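You operate a simulated robot arm through the tools that you are given. There is no shell and no other tool.

The job below is to be done with a simulated robot arm. You get a single attempt, and the scene is never put back.

Task
Shut the small blue lever, put the 20 mm steel block in the drawer and push the stop button in.
Fine: shut the drawer; leave the dials and the ram lever.

The check looks at the end state, three seconds after you hand in, the way a careful person would. Anything else that was tipped, shoved, dropped, spilled or broken makes it a failure.

Robot
A 7-joint arm with a two-finger parallel gripper, fixed in place. Base frame: the origin is at the foot of the arm, x ahead of it, y to its left, z up. Units: m, degrees, N and s.
Its first joint turns from -166.0 to 166.0 degrees. Payload 4.4 kg.
The TCP is the grasp point between the finger pads, 0.023 m short of the fingertips. In the tool frame z runs along the fingers and y along their closing line. The gripper opens to 0.094 m. The fingers are 0.038 m wide and 0.01 m thick; the gripper's body (0.054 by 0.096 m) begins 0.039 m behind the TCP.
Orientation is that of the tool frame in the base frame, as [roll, pitch, yaw] about the fixed x, y, z axes, in that order (R = Rz(yaw) Ry(pitch) Rx(roll)). With the fingers straight down and closing along the base's y, the tool's x points along the base's -x, its y along +y and its z along -z.

Tools
- The arm moves only by the tool step_arm. Its argument "increments" is a list of rows, each an object of numbers (a shift or turn left out is 0, a gripper value left out holds the last): "x", "y", "z": the shift along the tool's x, y, z in m; "ax", "ay", "az": the turn, a rotation vector about the tool's x, y, z in degrees. In form: [{"x": .., "y": .., "z": .., "ax": .., "ay": .., "az": ..}, ...]. A call has 1 to 20 rows; each row shifts and turns the commanded pose from where the row before left it, along the tool's axes as they then stand. "grip" is the closure, from 0 (fully open) to 1 (shut), set as the call begins (left out, the last holds). Rows are played at 5 a second. More than 0.05 m and 8.6 degrees between two rows, or a gripper value outside its range, and nothing of the call is played. Where a pose cannot be reached the arm comes as near as it can. A force on the tool above 90 N (or 10 N above the force at the start of the call, whichever is more), or a blocked arm, ends the call early, and 0.2 s more pass. The fingers move at their own pace (about 0.072 m/s each) and stop on an object; they squeeze with about 40 N. The grip force told is the motor's: it shows also when the fingers shut on nothing. Time passes only in rows, and 0.2 s behind the last, so rows that do not move let the fingers close. It gives the time, the measured TCP pose, the force on the tool (base axes), the opening and the grip force at its end, in the units of the frame above (readings bear some noise), with the torque about the TCP (base axes, N m) and any sound that the robot's microphone picked up.
- Cameras (640 x 400 px; columns grow to the right, rows downward): "scene" is fixed at [0.0521, -0.6524, 1.1995]; the picture's right is [0.93, -0.37, 0.00], its down [-0.09, -0.23, -0.97] and it looks along [0.36, 0.90, -0.25] (base axes); focal length 310 px, centre (320, 200). "wrist" rides on the gripper at [0.086, 0.016, -0.075] in the tool frame; the picture's right is [-0.18, 0.98, 0.00], its down [-0.58, -0.11, -0.81] and it looks along [-0.79, -0.15, 0.59] (tool axes); focal length 243 px, centre (320, 200). There is no depth. A picture from a camera that has moved, and an enlarged one, comes with that camera's place and axes in the base frame and with its lens.
- grab_frame(camera): a new picture of that camera. It takes no simulated time.
- inspect(camera, box): a new picture of the part [left, top, right, bottom] of that camera's present view, enlarged. It takes no simulated time.
- hand_in(): hands the job in; it is judged then, once.

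Places have to be worked out from the pictures, the camera data and where the tool is seen. Open the gripper and draw the arm clear of the work before you hand the job in, unless the task says otherwise.

The tools are called by a JSON object that holds its "op" and its "data". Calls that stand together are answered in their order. step_arm: Moves the arm, as the interface text tells. Its arguments: {"type":"object","properties":{"increments":{"type":"array","items":{"type":"object","properties":{"x":{"type":"number"},"y":{"type":"number"},"z":{"type":"number"},"ax":{"type":"number"},"ay":{"type":"number"},"az":{"type":"number"}}}},"grip":{"type":"number"}},"required":["increments"]} The other tools are called the same way: grab_frame (camera) takes a picture; inspect (camera, box) takes an enlarged picture of a part of a camera's view; hand_in () hands the job in.

At the start:

```text
time_s: 0.0
ee_pos: [0.5061, 0.3391, 1.228]
orientation: [-179.9, 0.0, 179.9]
force: [-0.2, 0.2, 0.9]
moment: [0.02, 0.01, -0.02]
gripper_width: 0.094
grip_force: 0.0
```

scene: 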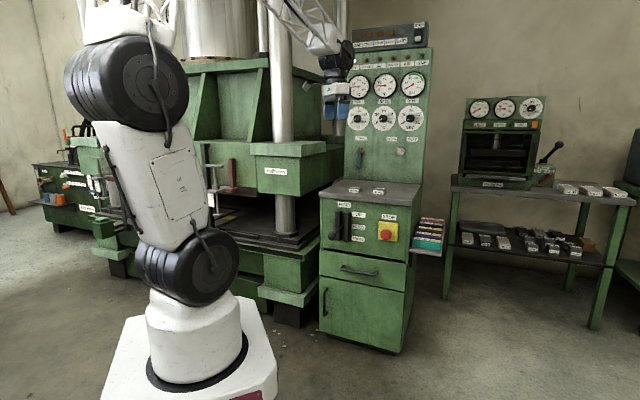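
wrist: 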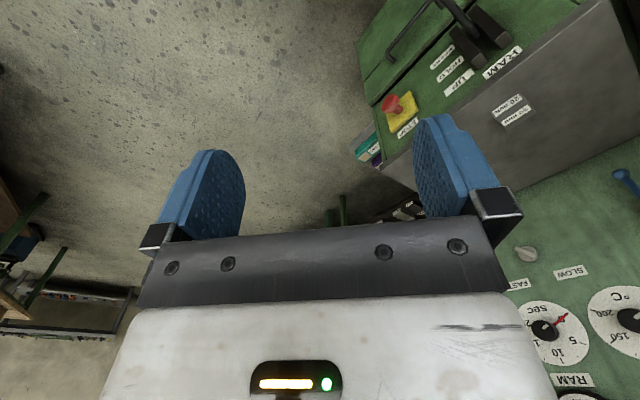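

The first pictures show a press cabinet with dials, levers, a stop button and a drawer. I'll look closer at the parts before moving.

{"op": "inspect", "data": {"camera": "scene", "box": [310, 130, 450, 220]}}

{"op": "inspect", "data": {"camera": "scene", "box": [310, 195, 450, 285]}}

{"op": "inspect", "data": {"camera": "scene", "box": [310, 10, 450, 110]}}

{"op": "inspect", "data": {"camera": "scene", "box": [440, 80, 640, 280]}}

{"op": "inspect", "data": {"camera": "wrist", "box": [340, 0, 640, 190]}}

```text
4.44 times, centred on (380, 175) of scene
camera zoom: at [0.0521, -0.6524, 1.1995], right [0.93, -0.37, 0.0], down [-0.09, -0.23, -0.97], along [0.36, 0.9, -0.25], focal length 1378 px, centre (53, 311)
```

zoom: 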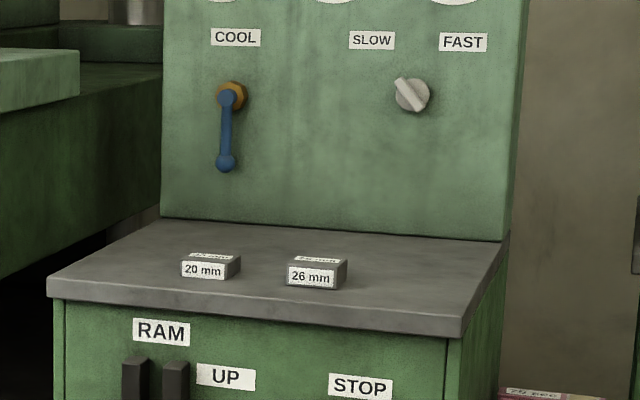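

```text
4.44 times, centred on (380, 240) of scene
camera zoom: at [0.0521, -0.6524, 1.1995], right [0.93, -0.37, 0.0], down [-0.09, -0.23, -0.97], along [0.36, 0.9, -0.25], focal length 1378 px, centre (53, 22)
```

zoom: 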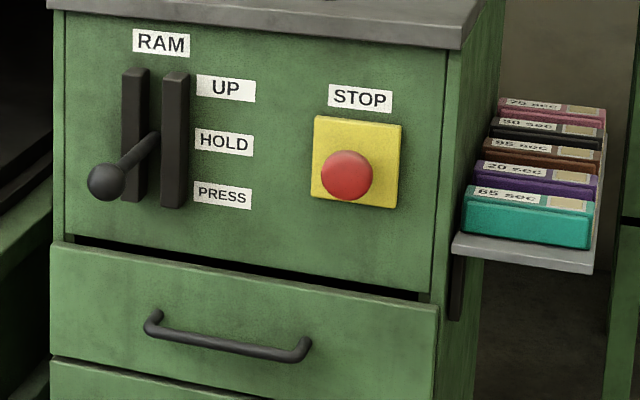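

```text
4.00 times, centred on (380, 60) of scene
camera zoom: at [0.0521, -0.6524, 1.1995], right [0.93, -0.37, 0.0], down [-0.09, -0.23, -0.97], along [0.36, 0.9, -0.25], focal length 1240 px, centre (80, 760)
```

zoom: 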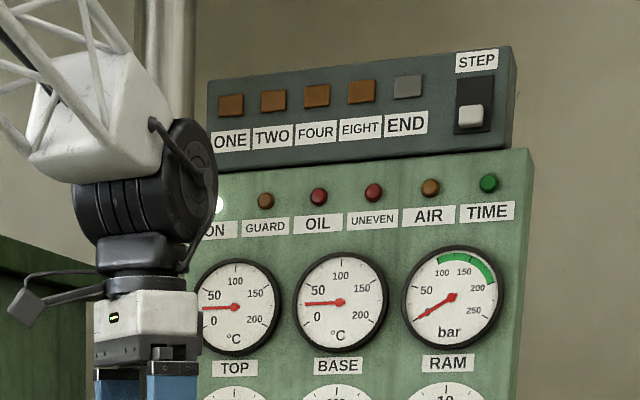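

```text
2.00 times, centred on (540, 180) of scene
camera zoom: at [0.0521, -0.6524, 1.1995], right [0.93, -0.37, 0.0], down [-0.09, -0.23, -0.97], along [0.36, 0.9, -0.25], focal length 620 px, centre (-120, 240)
```

zoom: 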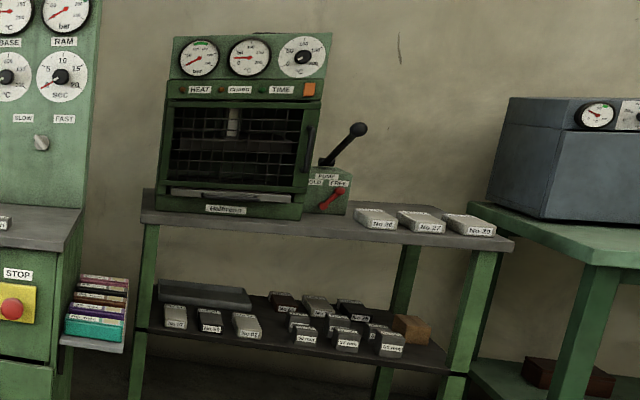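

```text
2.11 times, centred on (490, 95) of wrist
camera zoom: at [0.4203, 0.3568, 1.301], right [0.19, 0.98, 0.0], down [0.58, -0.11, 0.81], along [0.79, -0.15, -0.59], focal length 511 px, centre (-38, 421)
```

zoom: 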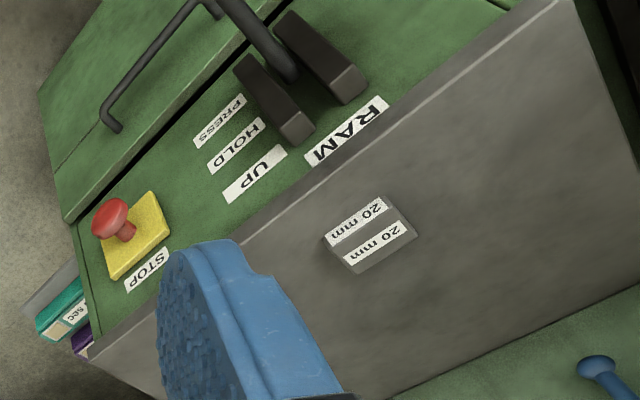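

The 20 mm block triangulates to about (0.77, 0.69, 0.86), and the blue COOL lever tip to about (0.92, 0.92, 0.94). The cabinet stands at 45° facing the robot. I'll zoom in on finer details and check for other candidates.

{"op": "inspect", "data": {"camera": "scene", "box": [345, 135, 415, 180]}}

{"op": "inspect", "data": {"camera": "scene", "box": [315, 235, 420, 300]}}

{"op": "inspect", "data": {"camera": "scene", "box": [455, 215, 615, 275]}}

{"op": "inspect", "data": {"camera": "scene", "box": [0, 100, 320, 300]}}

{"op": "inspect", "data": {"camera": "scene", "box": [335, 180, 405, 225]}}

{"op": "inspect", "data": {"camera": "wrist", "box": [560, 120, 640, 230]}}

```text
8.89 times, centred on (380, 158) of scene
camera zoom: at [0.0521, -0.6524, 1.1995], right [0.93, -0.37, 0.0], down [-0.09, -0.23, -0.97], along [0.36, 0.9, -0.25], focal length 2756 px, centre (-213, 578)
```

zoom: 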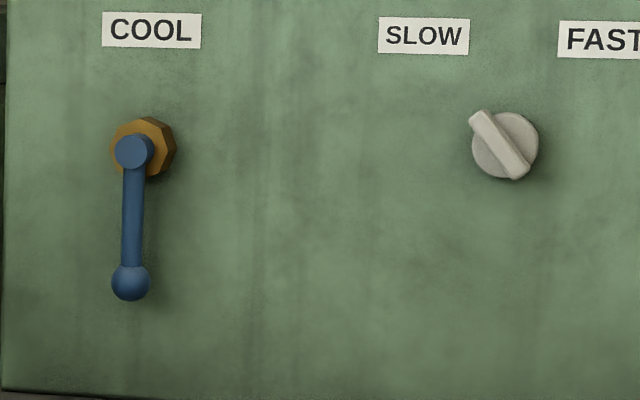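

```text
6.10 times, centred on (368, 268) of scene
camera zoom: at [0.0521, -0.6524, 1.1995], right [0.93, -0.37, 0.0], down [-0.09, -0.23, -0.97], along [0.36, 0.9, -0.25], focal length 1890 px, centre (30, -211)
```

zoom: 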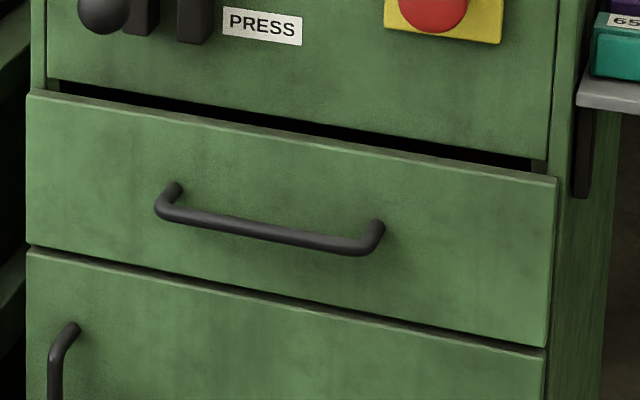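

```text
4.00 times, centred on (535, 245) of scene
camera zoom: at [0.0521, -0.6524, 1.1995], right [0.93, -0.37, 0.0], down [-0.09, -0.23, -0.97], along [0.36, 0.9, -0.25], focal length 1240 px, centre (-540, 20)
```

zoom: 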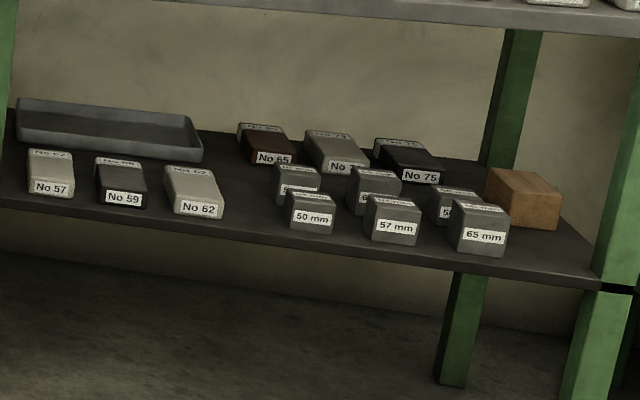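

```text
2.00 times, centred on (160, 200) of scene
camera zoom: at [0.0521, -0.6524, 1.1995], right [0.93, -0.37, 0.0], down [-0.09, -0.23, -0.97], along [0.36, 0.9, -0.25], focal length 620 px, centre (640, 200)
```

zoom: 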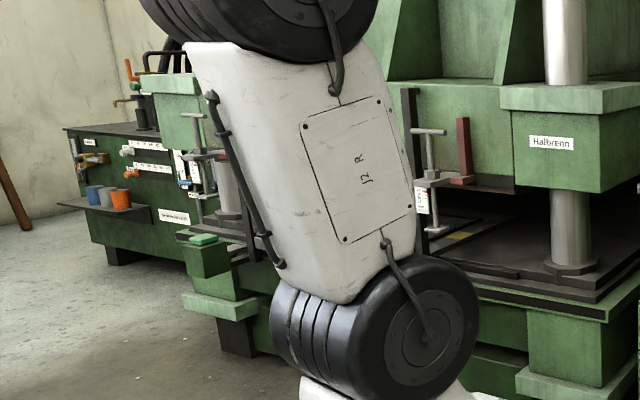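

```text
8.89 times, centred on (370, 202) of scene
camera zoom: at [0.0521, -0.6524, 1.1995], right [0.93, -0.37, 0.0], down [-0.09, -0.23, -0.97], along [0.36, 0.9, -0.25], focal length 2756 px, centre (-124, 178)
```

zoom: 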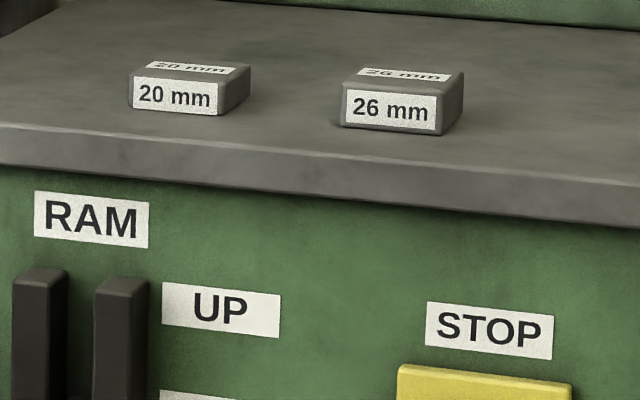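

```text
3.64 times, centred on (600, 175) of wrist
camera zoom: at [0.4203, 0.3568, 1.301], right [0.19, 0.98, 0.0], down [0.58, -0.11, 0.81], along [0.79, -0.15, -0.59], focal length 882 px, centre (-698, 291)
```

zoom: 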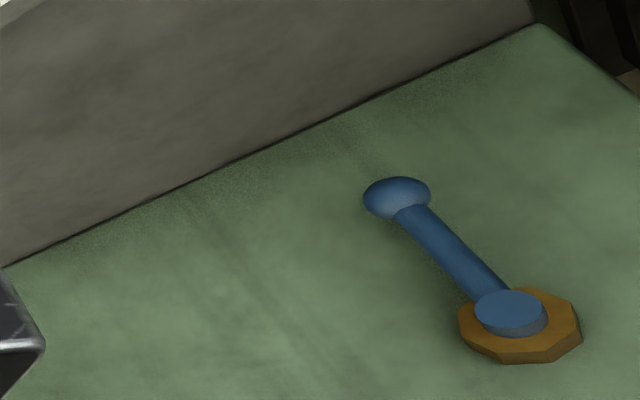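

The lever hangs straight down below COOL, with no position marks seen. I'll check the similar valves on the left machine for the local convention.

{"op": "inspect", "data": {"camera": "scene", "box": [30, 120, 130, 220]}}

{"op": "inspect", "data": {"camera": "scene", "box": [180, 120, 340, 260]}}

{"op": "inspect", "data": {"camera": "scene", "box": [450, 150, 580, 210]}}

```text
4.00 times, centred on (80, 170) of scene
camera zoom: at [0.0521, -0.6524, 1.1995], right [0.93, -0.37, 0.0], down [-0.09, -0.23, -0.97], along [0.36, 0.9, -0.25], focal length 1240 px, centre (1280, 320)
```

zoom: 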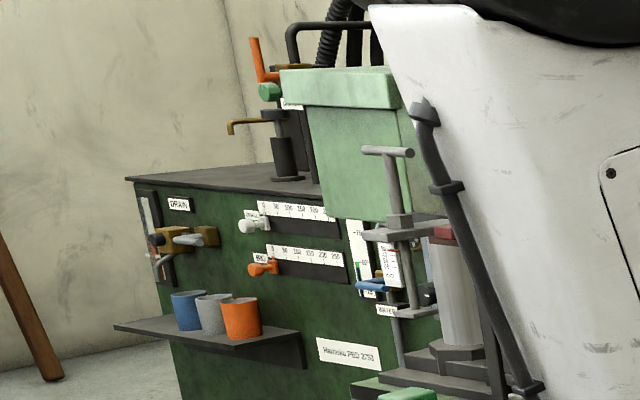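

```text
2.86 times, centred on (260, 190) of scene
camera zoom: at [0.0521, -0.6524, 1.1995], right [0.93, -0.37, 0.0], down [-0.09, -0.23, -0.97], along [0.36, 0.9, -0.25], focal length 886 px, centre (491, 229)
```

zoom: 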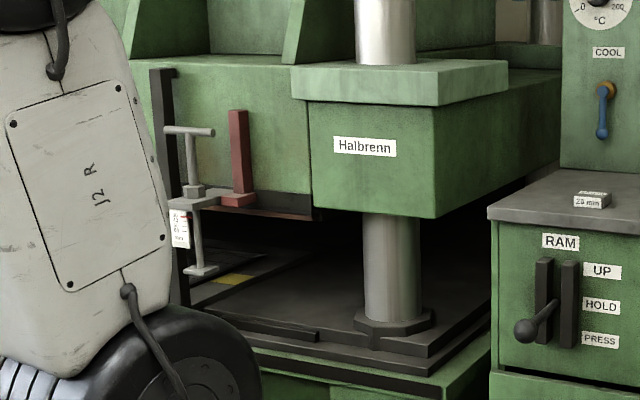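

```text
4.92 times, centred on (515, 180) of scene
camera zoom: at [0.0521, -0.6524, 1.1995], right [0.93, -0.37, 0.0], down [-0.09, -0.23, -0.97], along [0.36, 0.9, -0.25], focal length 1527 px, centre (-640, 298)
```

zoom: 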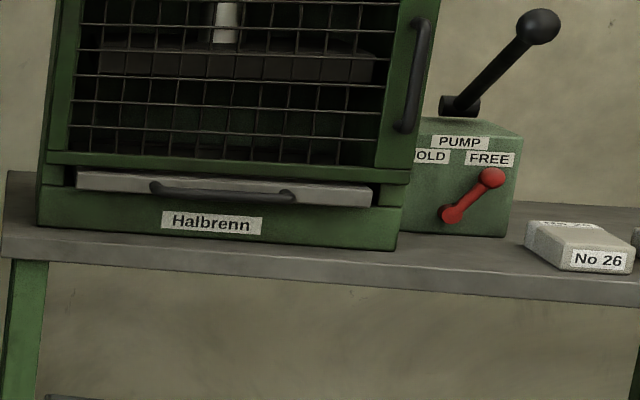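

There is another blue thing on the far-left machine, so I'll zoom in there to compare.

{"op": "inspect", "data": {"camera": "scene", "box": [105, 170, 145, 205]}}

{"op": "inspect", "data": {"camera": "scene", "box": [60, 165, 110, 205]}}

{"op": "inspect", "data": {"camera": "scene", "box": [340, 60, 440, 140]}}

```text
11.43 times, centred on (125, 188) of scene
camera zoom: at [0.0521, -0.6524, 1.1995], right [0.93, -0.37, 0.0], down [-0.09, -0.23, -0.97], along [0.36, 0.9, -0.25], focal length 3544 px, centre (2549, 343)
```

zoom: 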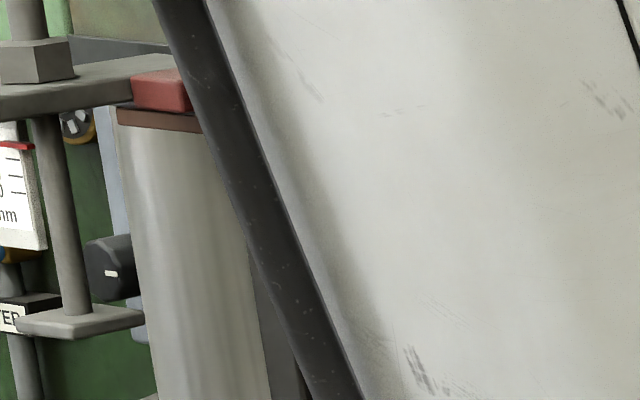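

```text
10.00 times, centred on (85, 185) of scene
camera zoom: at [0.0521, -0.6524, 1.1995], right [0.93, -0.37, 0.0], down [-0.09, -0.23, -0.97], along [0.36, 0.9, -0.25], focal length 3101 px, centre (2670, 350)
```

zoom: 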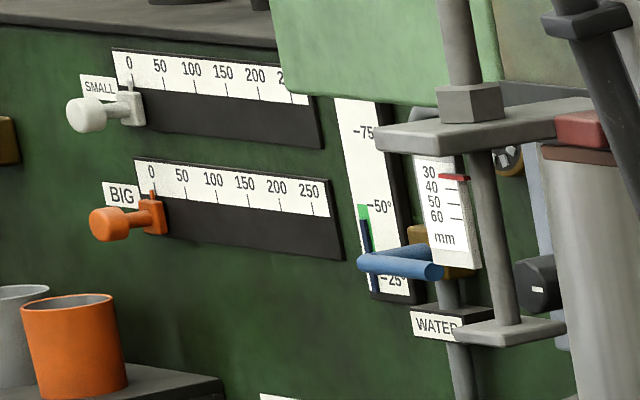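

```text
5.00 times, centred on (390, 100) of scene
camera zoom: at [0.0521, -0.6524, 1.1995], right [0.93, -0.37, 0.0], down [-0.09, -0.23, -0.97], along [0.36, 0.9, -0.25], focal length 1550 px, centre (-30, 700)
```

zoom: 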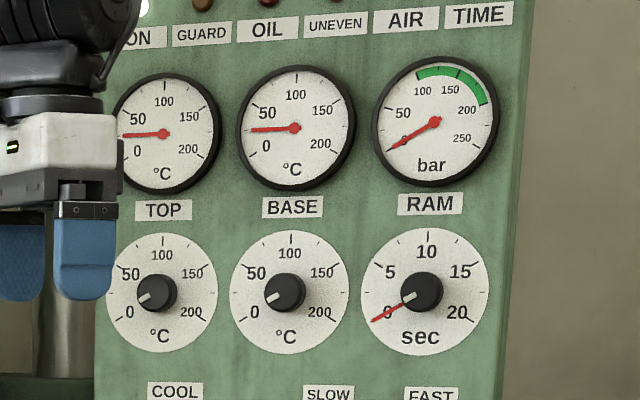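

The cabinet lever on COOL is the reachable small blue lever. It stands in line (open), and crosswise should be shut. I'll first turn the tool 45° to face the cabinet and look again.

{"op": "step_arm", "data": {"increments": [{"az": -7.5}, {"az": -7.5}, {"az": -7.5}, {"az": -7.5}, {"az": -7.5}, {"az": -7.5}, {}]}}

{"op": "grab_frame", "data": {"camera": "wrist"}}

{"op": "grab_frame", "data": {"camera": "scene"}}

```text
time_s: 1.6
ee_pos: [0.5062, 0.3403, 1.2253]
orientation: [-179.8, 0.2, -135.0]
force: [0.7, 0.8, 0.1]
moment: [-0.01, 0.01, -0.01]
gripper_width: 0.0937
grip_force: 0.0
```

```text
taken
camera wrist: at [0.4339, 0.2909, 1.3002], right [-0.57, 0.82, 0.0], down [0.49, 0.33, 0.81], along [0.67, 0.46, -0.59], focal length 243 px, centre (320, 200)
```

wrist: 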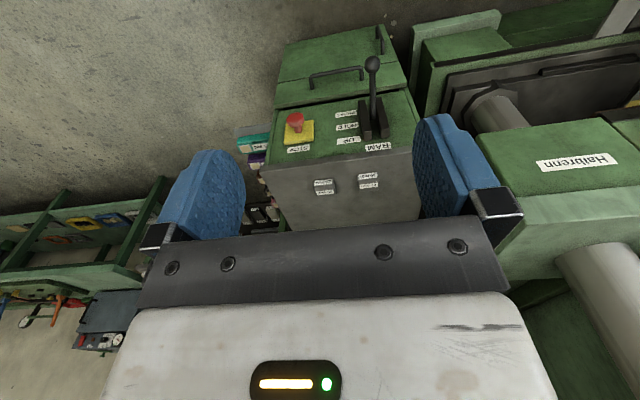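

```text
taken
```

scene: 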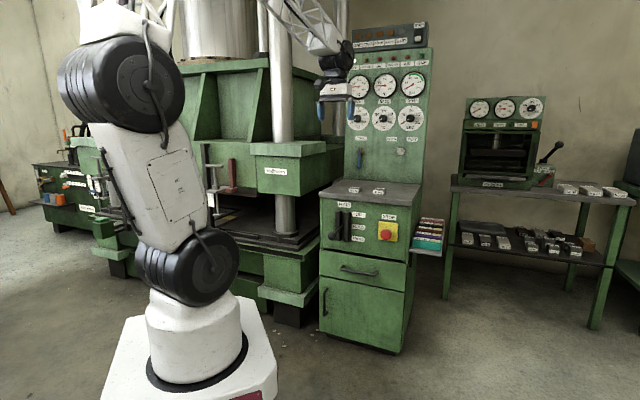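

The wrist camera now faces the cabinet. I'll zoom in for better triangulation of the blocks, button and handle.

{"op": "inspect", "data": {"camera": "wrist", "box": [240, 90, 430, 230]}}

{"op": "inspect", "data": {"camera": "wrist", "box": [270, 20, 430, 120]}}

{"op": "inspect", "data": {"camera": "scene", "box": [260, 0, 440, 120]}}

```text
2.86 times, centred on (335, 160) of wrist
camera zoom: at [0.4339, 0.2909, 1.3002], right [-0.57, 0.82, 0.0], down [0.49, 0.33, 0.81], along [0.67, 0.46, -0.59], focal length 693 px, centre (277, 314)
```

zoom: 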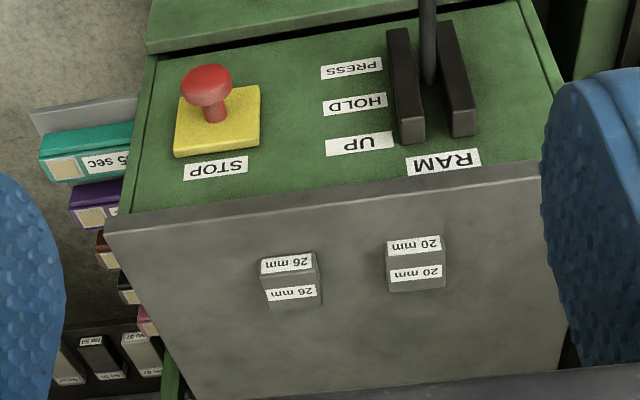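

```text
4.00 times, centred on (350, 70) of wrist
camera zoom: at [0.4339, 0.2909, 1.3002], right [-0.57, 0.82, 0.0], down [0.49, 0.33, 0.81], along [0.67, 0.46, -0.59], focal length 970 px, centre (200, 720)
```

zoom: 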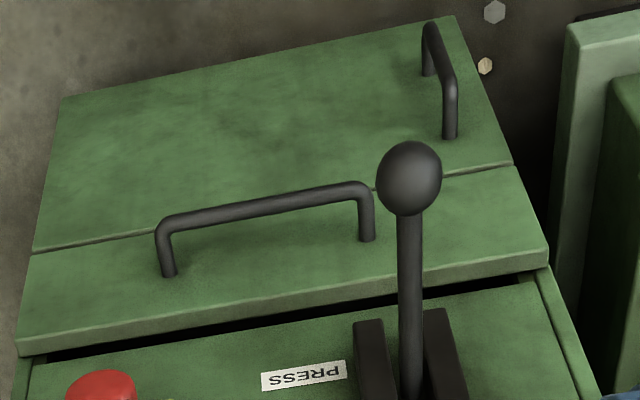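

```text
3.33 times, centred on (350, 60) of scene
camera zoom: at [0.0521, -0.6524, 1.1995], right [0.93, -0.37, 0.0], down [-0.09, -0.23, -0.97], along [0.36, 0.9, -0.25], focal length 1034 px, centre (220, 667)
```

zoom: 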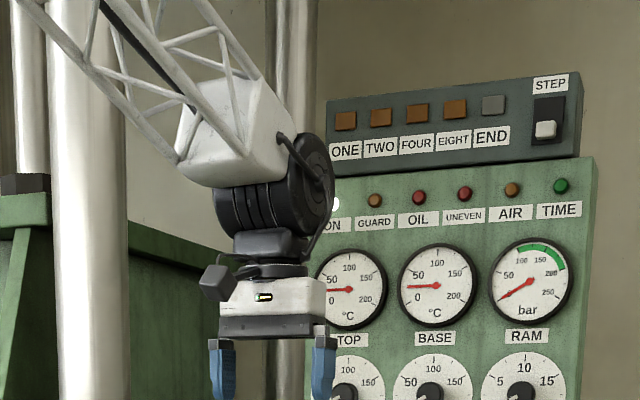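

The cabinet front lies about 0.95 m out along 45° and the counter is at z≈0.855. The block centre is near forward 1.04, lateral 0.06, and the lever hub near forward 1.30, z≈1.026, with its ball at z≈0.943. I'll close the fingers and tilt the tool to 30° below horizontal.

{"op": "step_arm", "data": {"grip": 1, "increments": [{"ay": -7.5}, {"ay": -7.5}, {"ay": -7.5}, {"ay": -7.5}, {"ay": -7.5}, {"ay": -7.5}, {"ay": -7.5}, {"ay": -7.5}, {}]}}

{"op": "grab_frame", "data": {"camera": "wrist"}}

{"op": "grab_frame", "data": {"camera": "scene"}}

```text
time_s: 3.6
ee_pos: [0.5056, 0.3395, 1.2266]
orientation: [-179.9, 60.0, -135.0]
force: [0.5, -0.1, -0.1]
moment: [0.02, 0.03, 0.01]
gripper_width: 0.0
grip_force: 40.2
```

```text
taken
camera wrist: at [0.4191, 0.2759, 1.1885], right [-0.63, 0.76, 0.16], down [-0.21, -0.37, 0.91], along [0.75, 0.54, 0.39], focal length 243 px, centre (320, 200)
```

wrist: 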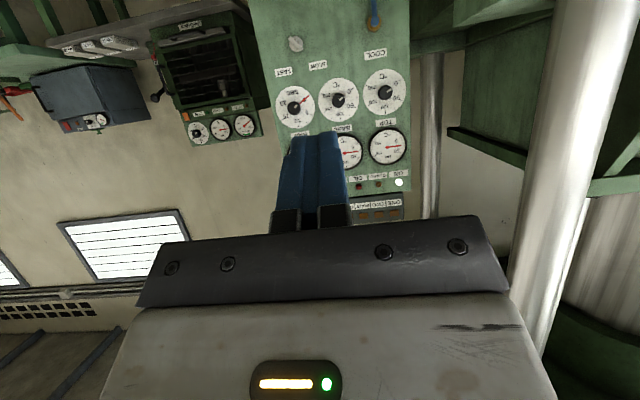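

```text
taken
```

scene: 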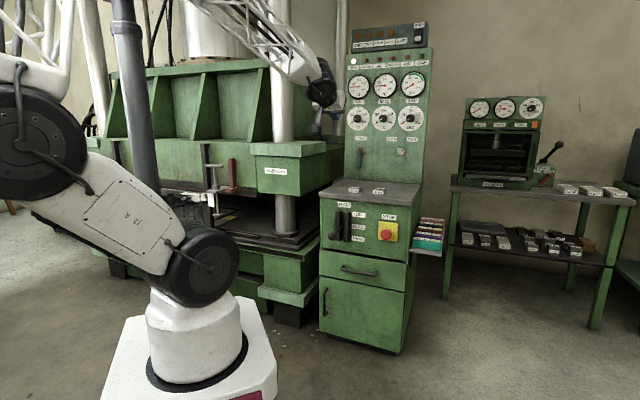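

The tilt worked with no contact. Next I'll move forward to about forward 1.15, z 1.02, staying right of the lever, and check the reach.

{"op": "step_arm", "data": {"increments": [{"x": -0.0078, "y": 0.0044, "z": 0.0443}, {"x": -0.0078, "y": 0.0044, "z": 0.0443}, {"x": -0.0078, "y": 0.0044, "z": 0.0443}, {"x": -0.0078, "y": 0.0044, "z": 0.0443}, {"x": -0.0078, "y": 0.0044, "z": 0.0443}, {"x": -0.0078, "y": 0.0044, "z": 0.0443}, {"x": -0.0078, "y": 0.0044, "z": 0.0443}, {"x": -0.0078, "y": 0.0044, "z": 0.0443}, {"x": -0.0078, "y": 0.0044, "z": 0.0443}, {"x": -0.0078, "y": 0.0044, "z": 0.0443}, {"x": -0.0078, "y": 0.0044, "z": 0.0443}, {"x": -0.0078, "y": 0.0044, "z": 0.0443}, {"x": -0.0078, "y": 0.0044, "z": 0.0443}, {}]}}

{"op": "grab_frame", "data": {"camera": "wrist"}}

{"op": "grab_frame", "data": {"camera": "scene"}}

```text
time_s: 6.6
ee_pos: [0.8522, 0.774, 1.0269]
orientation: [-179.9, 60.1, -135.0]
force: [0.2, -0.4, 0.5]
moment: [-0.01, 0.01, 0.03]
gripper_width: 0.0001
grip_force: 40.0
```

```text
taken
camera wrist: at [0.7655, 0.71, 0.9902], right [-0.63, 0.76, 0.16], down [-0.21, -0.37, 0.91], along [0.75, 0.54, 0.39], focal length 243 px, centre (320, 200)
```

wrist: 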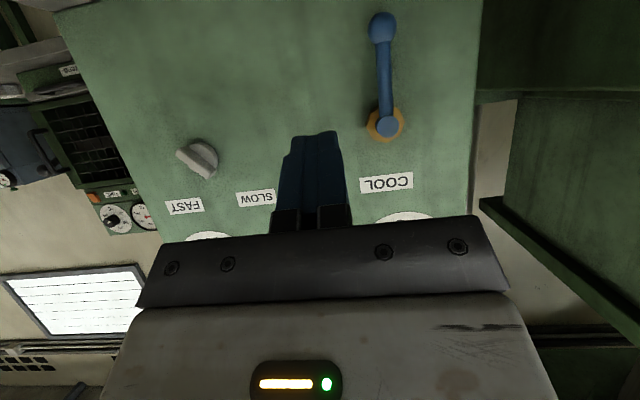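

```text
taken
```

scene: 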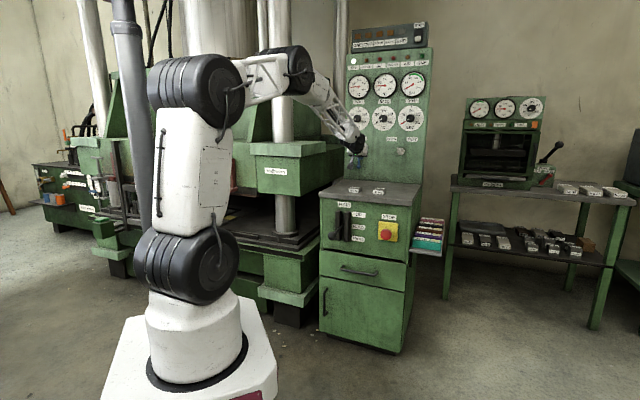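

Reach is fine. Triangulating again puts the lever hub at forward 1.305, lateral 0, z 1.026, the ball at z 0.942, and the panel at about forward 1.33. I'll slide the closed fingertips in to the right of the handle, just short of the panel.

{"op": "step_arm", "data": {"increments": [{"x": -0.0061, "y": 0.001, "z": 0.0366}, {"x": -0.0061, "y": 0.001, "z": 0.0366}, {"x": -0.0061, "y": 0.001, "z": 0.0366}, {"x": -0.0049, "y": 0.001, "z": 0.029}, {}]}}

{"op": "grab_frame", "data": {"camera": "wrist"}}

{"op": "inspect", "data": {"camera": "scene", "box": [330, 120, 430, 200]}}

```text
time_s: 7.8
ee_pos: [0.9457, 0.865, 0.9811]
orientation: [-179.9, 60.0, -135.0]
force: [0.3, -0.5, -0.4]
moment: [0.0, 0.05, 0.04]
gripper_width: 0.0
grip_force: 40.1
```

```text
taken
camera wrist: at [0.8595, 0.8025, 0.9435], right [-0.63, 0.76, 0.16], down [-0.21, -0.36, 0.91], along [0.75, 0.54, 0.39], focal length 243 px, centre (320, 200)
```

wrist: 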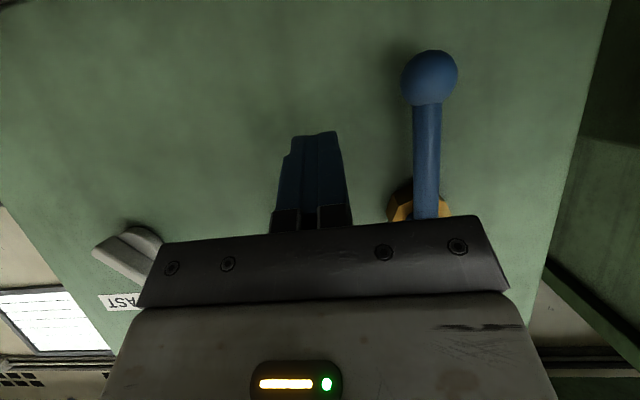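

```text
5.00 times, centred on (380, 160) of scene
camera zoom: at [0.0521, -0.6524, 1.1995], right [0.93, -0.37, 0.0], down [-0.09, -0.23, -0.97], along [0.36, 0.9, -0.25], focal length 1550 px, centre (20, 400)
```

zoom: 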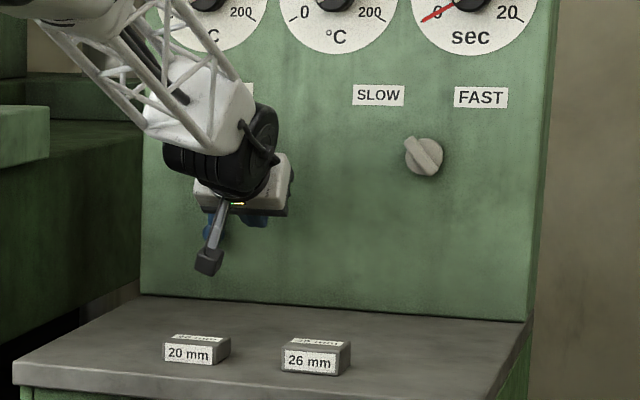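

The tip is now right of the handle at forward 1.28. I'll go in 6 mm more and then sweep left in small steps into the handle (clockwise), watching the force.

{"op": "step_arm", "data": {"increments": [{"x": -0.003, "z": 0.0052}, {"y": 0.008}, {"y": 0.008}, {"y": 0.008}, {"y": 0.006}, {"y": 0.006}, {"y": 0.006}, {"y": 0.006}]}}

{"op": "grab_frame", "data": {"camera": "wrist"}}

```text
time_s: 9.6
ee_pos: [0.9201, 0.8973, 0.9779]
orientation: [-180.0, 60.0, -135.2]
force: [21.0, -34.7, 0.8]
moment: [0.07, 0.06, -0.88]
gripper_width: 0.0
grip_force: 39.9
```

```text
taken
camera wrist: at [0.8327, 0.8346, 0.9404], right [-0.63, 0.76, 0.16], down [-0.21, -0.36, 0.91], along [0.75, 0.53, 0.39], focal length 243 px, centre (320, 200)
```

wrist: 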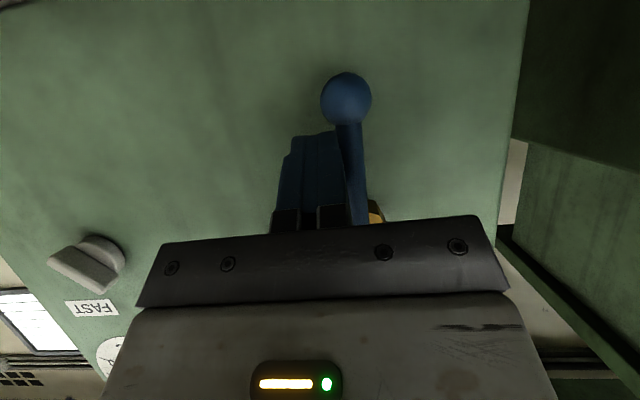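

The handle stayed put under about 40 N pushing left, so it seems to be at its stop that way. I'll back off, go round in front of it, and try from the left.

{"op": "step_arm", "data": {"increments": [{"y": -0.015}, {"y": -0.01}, {"x": 0.015, "z": -0.026}, {"x": 0.015, "z": -0.026}, {"x": 0.005, "z": -0.0087}, {"y": 0.03}, {"y": 0.03}, {"y": 0.024}, {}]}}

{"op": "grab_frame", "data": {"camera": "wrist"}}

```text
time_s: 11.6
ee_pos: [0.8246, 0.8947, 0.9785]
orientation: [-179.9, 60.1, -135.0]
force: [0.3, 0.1, -0.2]
moment: [0.0, 0.04, 0.04]
gripper_width: 0.0
grip_force: 40.2
```

```text
taken
camera wrist: at [0.738, 0.8309, 0.9401], right [-0.63, 0.76, 0.16], down [-0.21, -0.37, 0.91], along [0.75, 0.54, 0.39], focal length 243 px, centre (320, 200)
```

wrist: 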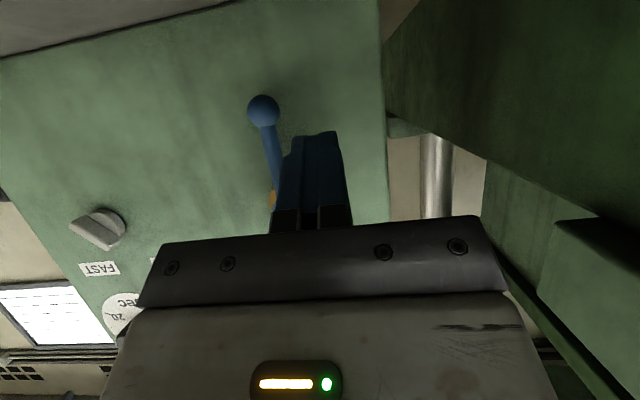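

The tool is now left of the handle. I'll enter and push right gently.

{"op": "step_arm", "data": {"increments": [{"x": -0.0118, "z": 0.0205}, {"x": -0.0118, "z": 0.0205}, {"x": -0.0118, "z": 0.0205}, {"y": -0.008}, {"y": -0.008}, {"y": -0.006}, {"y": -0.006}, {"y": -0.006}, {"y": -0.006}, {"y": -0.005}]}}

{"op": "grab_frame", "data": {"camera": "wrist"}}

```text
time_s: 13.8
ee_pos: [0.9052, 0.9159, 0.9779]
orientation: [-179.9, 60.1, -135.0]
force: [-1.7, 0.5, -2.3]
moment: [-0.03, 0.06, 0.05]
gripper_width: 0.0
grip_force: 39.9
```

```text
taken
camera wrist: at [0.8188, 0.8511, 0.9402], right [-0.63, 0.76, 0.16], down [-0.21, -0.37, 0.91], along [0.75, 0.54, 0.39], focal length 243 px, centre (320, 200)
```

wrist: 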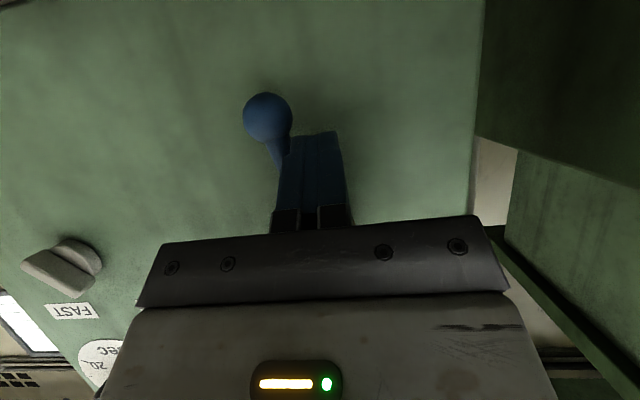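

The handle swings to the right with only 2–3 N, so it turns that way. I'll follow the arc to about 70°.

{"op": "step_arm", "data": {"increments": [{"x": 0.0026, "y": -0.0079, "z": 0.0015}, {"x": 0.0026, "y": -0.0079, "z": 0.0015}, {"x": 0.0026, "y": -0.0079, "z": 0.0015}, {"x": 0.0026, "y": -0.0079, "z": 0.0015}, {"x": -0.0061, "y": -0.0053, "z": -0.0035}, {"x": -0.0061, "y": -0.0053, "z": -0.0035}, {"x": -0.0061, "y": -0.0053, "z": -0.0035}, {}]}}

{"op": "grab_frame", "data": {"camera": "wrist"}}

{"op": "inspect", "data": {"camera": "scene", "box": [330, 120, 430, 200]}}

```text
time_s: 15.6
ee_pos: [0.926, 0.895, 0.9744]
orientation: [-179.9, 61.0, -134.9]
force: [0.0, 0.8, -0.6]
moment: [-0.01, 0.02, 0.02]
gripper_width: 0.0
grip_force: 39.7
out of reach, approached as far as the arm can: row 4, 5, 6, 7
```

```text
taken
camera wrist: at [0.8404, 0.831, 0.9348], right [-0.63, 0.76, 0.16], down [-0.22, -0.37, 0.9], along [0.74, 0.53, 0.41], focal length 243 px, centre (320, 200)
```

wrist: 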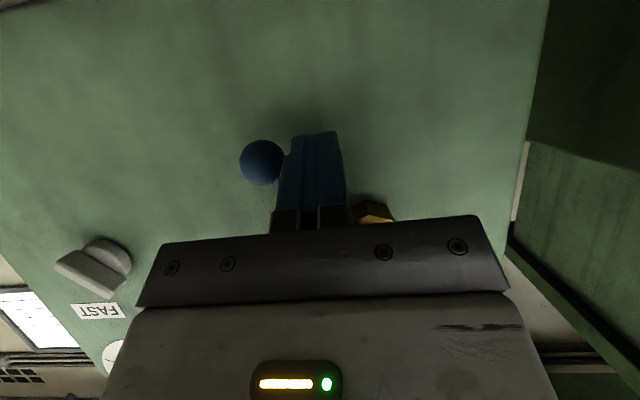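

```text
5.00 times, centred on (380, 160) of scene
camera zoom: at [0.0521, -0.6524, 1.1995], right [0.93, -0.37, 0.0], down [-0.09, -0.23, -0.97], along [0.36, 0.9, -0.25], focal length 1550 px, centre (20, 400)
```

zoom: 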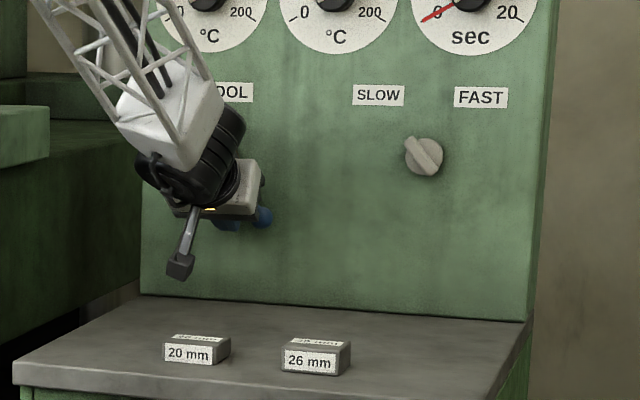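

The lever is swinging freely (now around 40°), but the arm is at its reach limit in this pose. I'll level the tool by 15° to bring the wrist closer.

{"op": "step_arm", "data": {"increments": [{"x": 0.002, "z": -0.0035}, {"ay": -5}, {"ay": -5}, {"ay": -5}, {}]}}

{"op": "grab_frame", "data": {"camera": "wrist"}}

```text
time_s: 16.8
ee_pos: [0.9375, 0.8839, 0.9738]
orientation: [177.6, 71.4, -135.4]
force: [-0.2, -0.4, -0.4]
moment: [-0.01, -0.03, 0.03]
gripper_width: 0.0
grip_force: 39.9
out of reach, approached as far as the arm can: row 2, 4
```

```text
taken
camera wrist: at [0.8576, 0.8248, 0.9165], right [-0.68, 0.71, 0.19], down [-0.31, -0.5, 0.81], along [0.67, 0.49, 0.56], focal length 243 px, centre (320, 200)
```

wrist: 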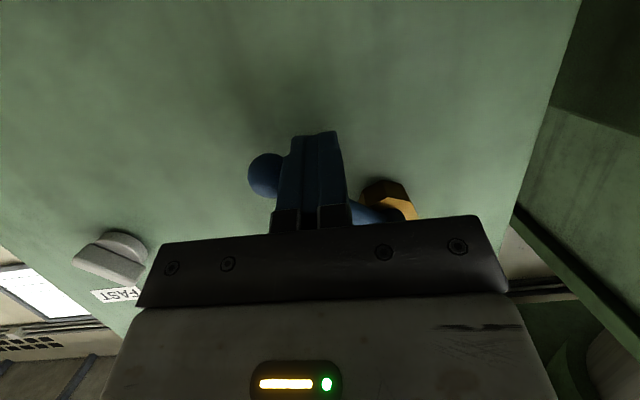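

The lever moved further, but the arm still reports its reach limit. I'll look at the arm configuration.

{"op": "grab_frame", "data": {"camera": "scene"}}

{"op": "inspect", "data": {"camera": "scene", "box": [340, 130, 420, 180]}}

```text
taken
```

scene: 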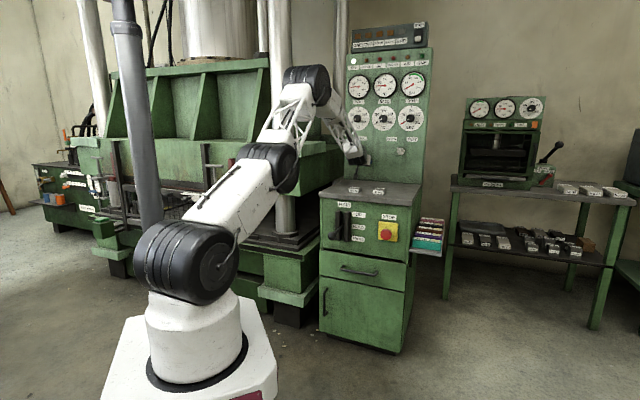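

```text
8.00 times, centred on (380, 155) of scene
camera zoom: at [0.0521, -0.6524, 1.1995], right [0.93, -0.37, 0.0], down [-0.09, -0.23, -0.97], along [0.36, 0.9, -0.25], focal length 2481 px, centre (-160, 560)
```

zoom: 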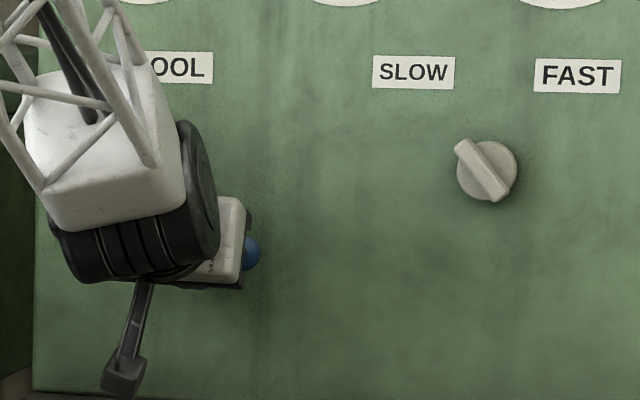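

The elbow is nearly straight, so the reach limit is real at forward ≈1.287. About 1.278 with 20° tilt should be reachable and still overlaps the handle. I'll back off 1 cm, set the tilt to 20°, and read the pose.

{"op": "step_arm", "data": {"increments": [{"x": 0.0026, "z": -0.0097}, {"ay": 5}, {}]}}

```text
time_s: 17.6
ee_pos: [0.9351, 0.8747, 0.9773]
orientation: [178.9, 66.4, -135.3]
force: [-0.4, 0.0, -0.9]
moment: [0.01, -0.01, -0.03]
gripper_width: 0.0001
grip_force: 40.4
out of reach, approached as far as the arm can: row 1
```

The commanded pose now matches the reached one (forward 1.28, lateral 0.043, z 0.977). I'll lift straight up under the handle to bring it level.

{"op": "step_arm", "data": {"increments": [{"x": -0.0064, "y": -0.001, "z": -0.0028}, {"x": -0.0064, "y": -0.001, "z": -0.0028}, {"x": -0.0064, "y": -0.001, "z": -0.0028}, {}]}}

{"op": "grab_frame", "data": {"camera": "wrist"}}

{"op": "inspect", "data": {"camera": "scene", "box": [340, 130, 420, 180]}}

```text
time_s: 18.6
ee_pos: [0.9385, 0.8735, 0.9984]
orientation: [178.8, 66.6, -135.1]
force: [0.8, -1.3, -0.6]
moment: [0.0, 0.02, -0.01]
gripper_width: 0.0001
grip_force: 39.8
```

```text
taken
camera wrist: at [0.8558, 0.8118, 0.9482], right [-0.65, 0.74, 0.18], down [-0.27, -0.45, 0.85], along [0.71, 0.51, 0.49], focal length 243 px, centre (320, 200)
```

wrist: 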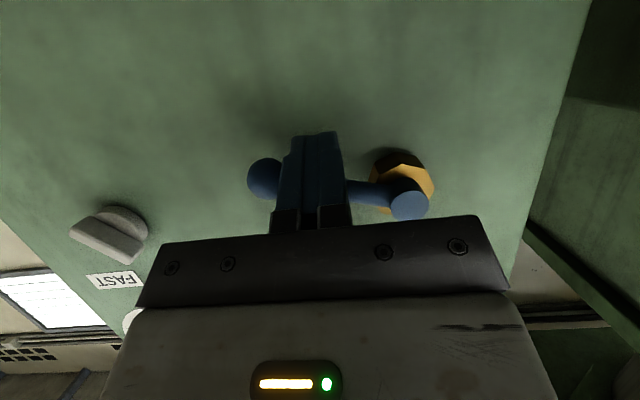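

```text
8.00 times, centred on (380, 155) of scene
camera zoom: at [0.0521, -0.6524, 1.1995], right [0.93, -0.37, 0.0], down [-0.09, -0.23, -0.97], along [0.36, 0.9, -0.25], focal length 2481 px, centre (-160, 560)
```

zoom: 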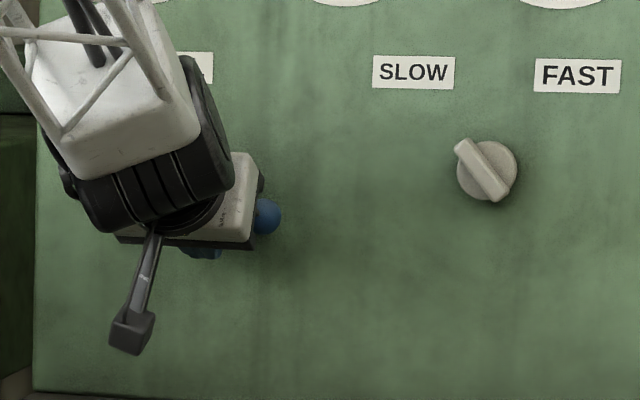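

The ball is about 18° below level now. I'll continue up in small steps until it is level or hits the stop.

{"op": "step_arm", "data": {"increments": [{"x": -0.0055, "y": 0.001, "z": -0.0024}, {"x": -0.0055, "y": 0.001, "z": -0.0024}, {"x": -0.0037, "y": 0.001, "z": -0.0016}, {}]}}

{"op": "grab_frame", "data": {"camera": "wrist"}}

{"op": "inspect", "data": {"camera": "scene", "box": [340, 130, 420, 180]}}

```text
time_s: 19.6
ee_pos: [0.9341, 0.8747, 1.012]
orientation: [178.9, 66.5, -135.1]
force: [-0.1, -0.9, -1.9]
moment: [-0.06, 0.06, -0.03]
gripper_width: 0.0
grip_force: 39.7
```

```text
taken
camera wrist: at [0.8517, 0.8136, 0.964], right [-0.65, 0.74, 0.18], down [-0.27, -0.44, 0.85], along [0.71, 0.51, 0.49], focal length 243 px, centre (320, 200)
```

wrist: 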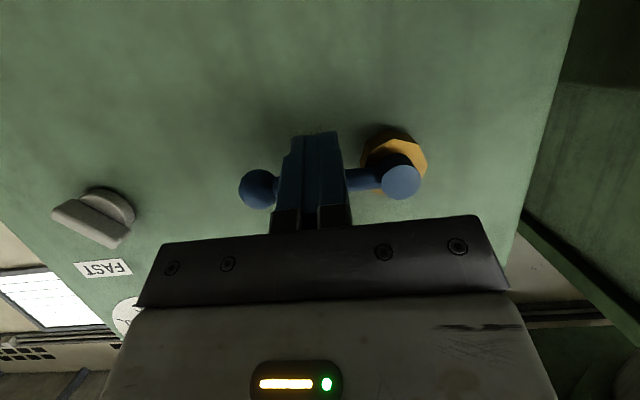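

```text
8.00 times, centred on (380, 155) of scene
camera zoom: at [0.0521, -0.6524, 1.1995], right [0.93, -0.37, 0.0], down [-0.09, -0.23, -0.97], along [0.36, 0.9, -0.25], focal length 2481 px, centre (-160, 560)
```

zoom: 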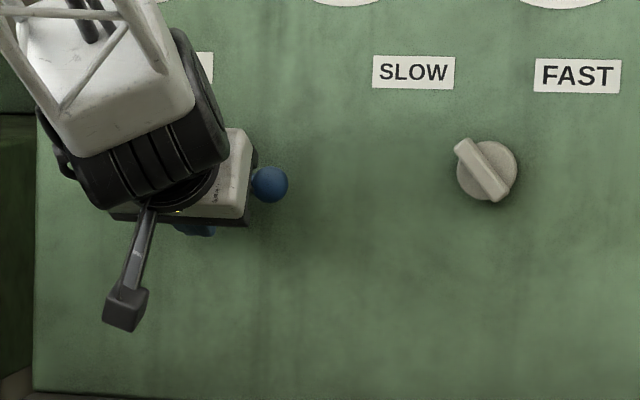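

The handle is nearly level (about 3° short). I'll nudge up in small steps to feel for the stop.

{"op": "step_arm", "data": {"increments": [{"x": -0.0028, "z": -0.0012}, {"x": -0.0018, "z": -0.0008}, {}]}}

{"op": "inspect", "data": {"camera": "scene", "box": [340, 130, 420, 180]}}

```text
time_s: 20.4
ee_pos: [0.9349, 0.874, 1.0139]
orientation: [178.9, 66.4, -135.2]
force: [-1.2, -1.4, -18.6]
moment: [-0.43, 0.32, -0.16]
gripper_width: 0.0001
grip_force: 39.3
```

```text
8.00 times, centred on (380, 155) of scene
camera zoom: at [0.0521, -0.6524, 1.1995], right [0.93, -0.37, 0.0], down [-0.09, -0.23, -0.97], along [0.36, 0.9, -0.25], focal length 2481 px, centre (-160, 560)
```

zoom: 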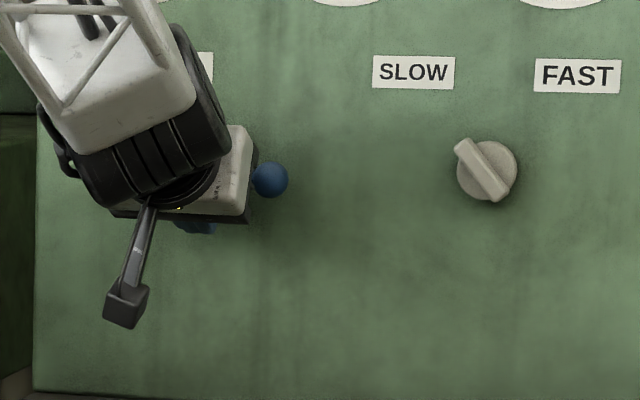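

The force jumped to 18 N at level, so the lever is at its crosswise stop: shut. I'll drop away from it, retract, and verify.

{"op": "step_arm", "data": {"increments": [{"x": 0.0092, "z": 0.004}, {"x": 0.0092, "z": 0.004}, {"x": 0.0167, "z": -0.0382}, {"x": 0.0167, "z": -0.0382}, {"x": 0.0167, "z": -0.0382}, {"x": 0.0167, "z": -0.0382}, {"x": 0.0167, "z": -0.0382}, {"x": 0.0167, "z": -0.0382}, {}]}}

{"op": "grab_frame", "data": {"camera": "wrist"}}

{"op": "inspect", "data": {"camera": "scene", "box": [330, 120, 430, 200]}}

```text
time_s: 22.4
ee_pos: [0.783, 0.6777, 1.0064]
orientation: [178.0, 66.3, -135.2]
force: [-0.8, 0.9, -0.4]
moment: [0.02, -0.02, 0.02]
gripper_width: 0.0
grip_force: 40.0
out of reach, approached as far as the arm can: row 5, 6, 7, 8
```

```text
taken
camera wrist: at [0.6997, 0.6155, 0.9571], right [-0.66, 0.73, 0.18], down [-0.26, -0.45, 0.85], along [0.7, 0.52, 0.49], focal length 243 px, centre (320, 200)
```

wrist: 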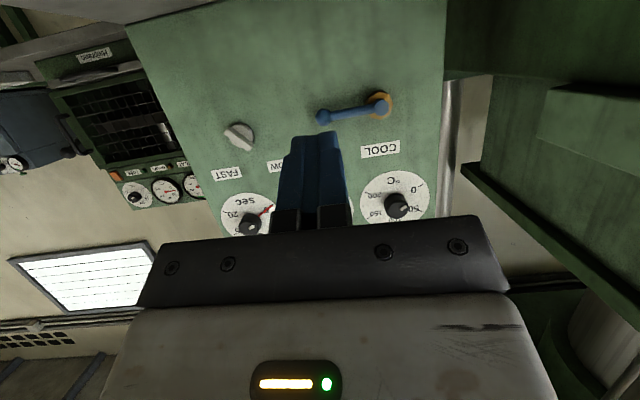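

```text
5.00 times, centred on (380, 160) of scene
camera zoom: at [0.0521, -0.6524, 1.1995], right [0.93, -0.37, 0.0], down [-0.09, -0.23, -0.97], along [0.36, 0.9, -0.25], focal length 1550 px, centre (20, 400)
```

zoom: 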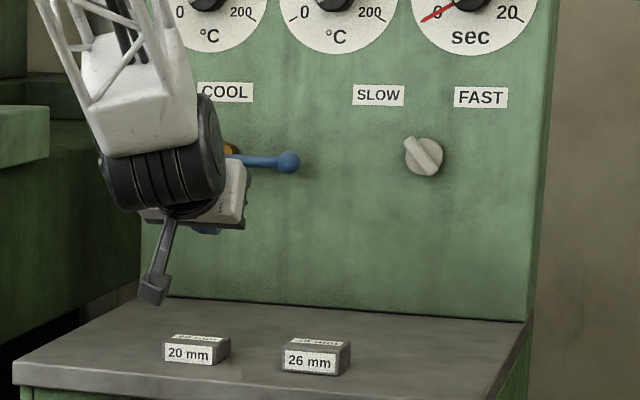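

The lever is horizontal, but the arm reported limits while retracting, so the joint configuration has become awkward. I'll look at it.

{"op": "grab_frame", "data": {"camera": "scene"}}

```text
taken
```

scene: 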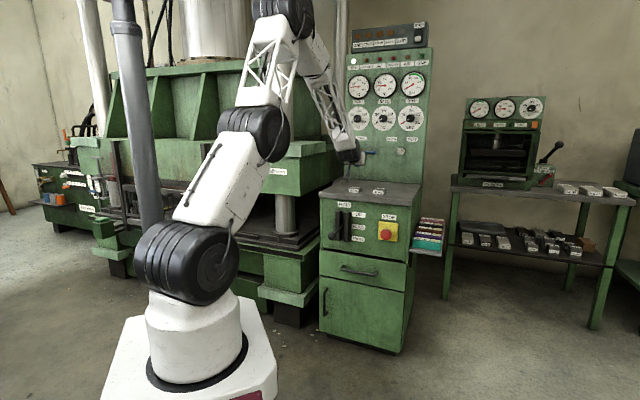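

This arm is a longer chain than I assumed, so the wrist pitch is probably the limiting joint. I'll tip the tool down in place, which is what picking the block needs anyway.

{"op": "step_arm", "data": {"increments": [{"ay": 7.5}, {"ay": 7.5}, {"ay": 7.5}, {"ay": 7.5}, {"ay": 7.5}, {"ay": 7.5}, {}]}}

{"op": "grab_frame", "data": {"camera": "scene"}}

```text
time_s: 24.0
ee_pos: [0.7787, 0.6896, 1.0101]
orientation: [176.0, 37.2, -133.3]
force: [-0.3, -1.1, -0.3]
moment: [0.02, 0.01, 0.05]
gripper_width: 0.0001
grip_force: 40.4
out of reach, approached as far as the arm can: row 3, 4, 5
```

```text
taken
```

scene: 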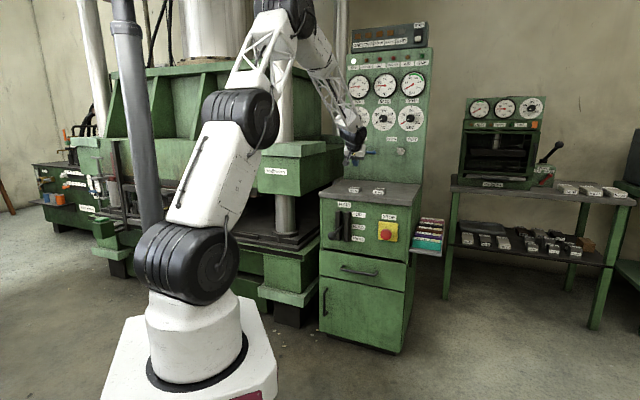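

The lever is done. The arm is still fighting a limit, so I'll retreat up and back to get to a healthier configuration before squaring the tool.

{"op": "step_arm", "data": {"increments": [{"x": 0.0181, "z": -0.0352}, {"x": 0.0181, "z": -0.0352}, {"x": 0.0181, "z": -0.0352}, {"x": 0.0181, "z": -0.0352}, {"x": 0.0181, "z": -0.0352}, {"x": 0.0181, "z": -0.0352}, {"x": 0.0181, "z": -0.0352}, {}]}}

{"op": "grab_frame", "data": {"camera": "scene"}}

```text
time_s: 25.8
ee_pos: [0.6197, 0.4954, 1.1297]
orientation: [176.1, 37.1, -133.3]
force: [-0.1, 0.1, 0.0]
moment: [-0.01, -0.01, 0.02]
gripper_width: 0.0
grip_force: 40.4
```

```text
taken
```

scene: 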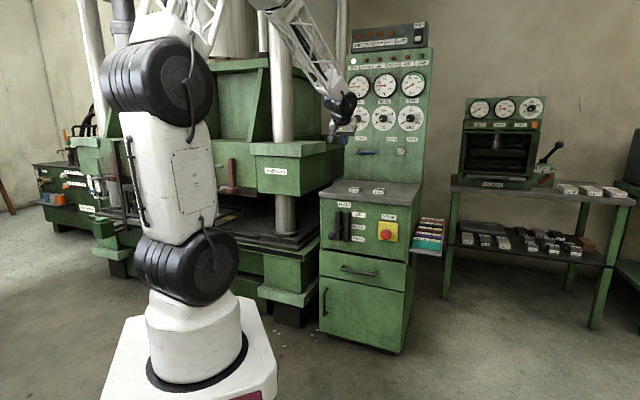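

The arm is healthy again. I'll correct the small roll and yaw errors and pitch the tool to about 15° below horizontal, ready to press STOP with the closed fingers.

{"op": "step_arm", "data": {"increments": [{"ax": 4.9, "az": 1.3}, {"ay": -7.6}, {"ay": -7.6}, {"ay": -7.6}, {"ay": -7.6}, {"ay": -7.6}, {}]}}

{"op": "grab_frame", "data": {"camera": "scene"}}

```text
time_s: 27.6
ee_pos: [0.626, 0.505, 1.0804]
orientation: [178.2, 67.4, -135.8]
force: [-0.8, 0.4, 0.3]
moment: [-0.01, 0.04, 0.02]
gripper_width: 0.0
grip_force: 40.1
out of reach, approached as far as the arm can: row 6
stopped in row 7: the arm was blocked; the commanded pose is now the measured one
```

```text
taken
```

scene: 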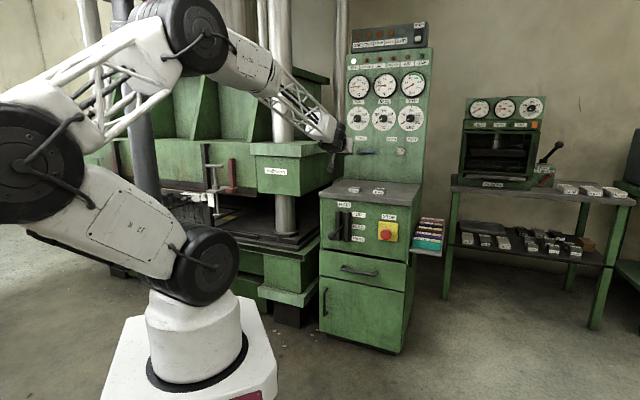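

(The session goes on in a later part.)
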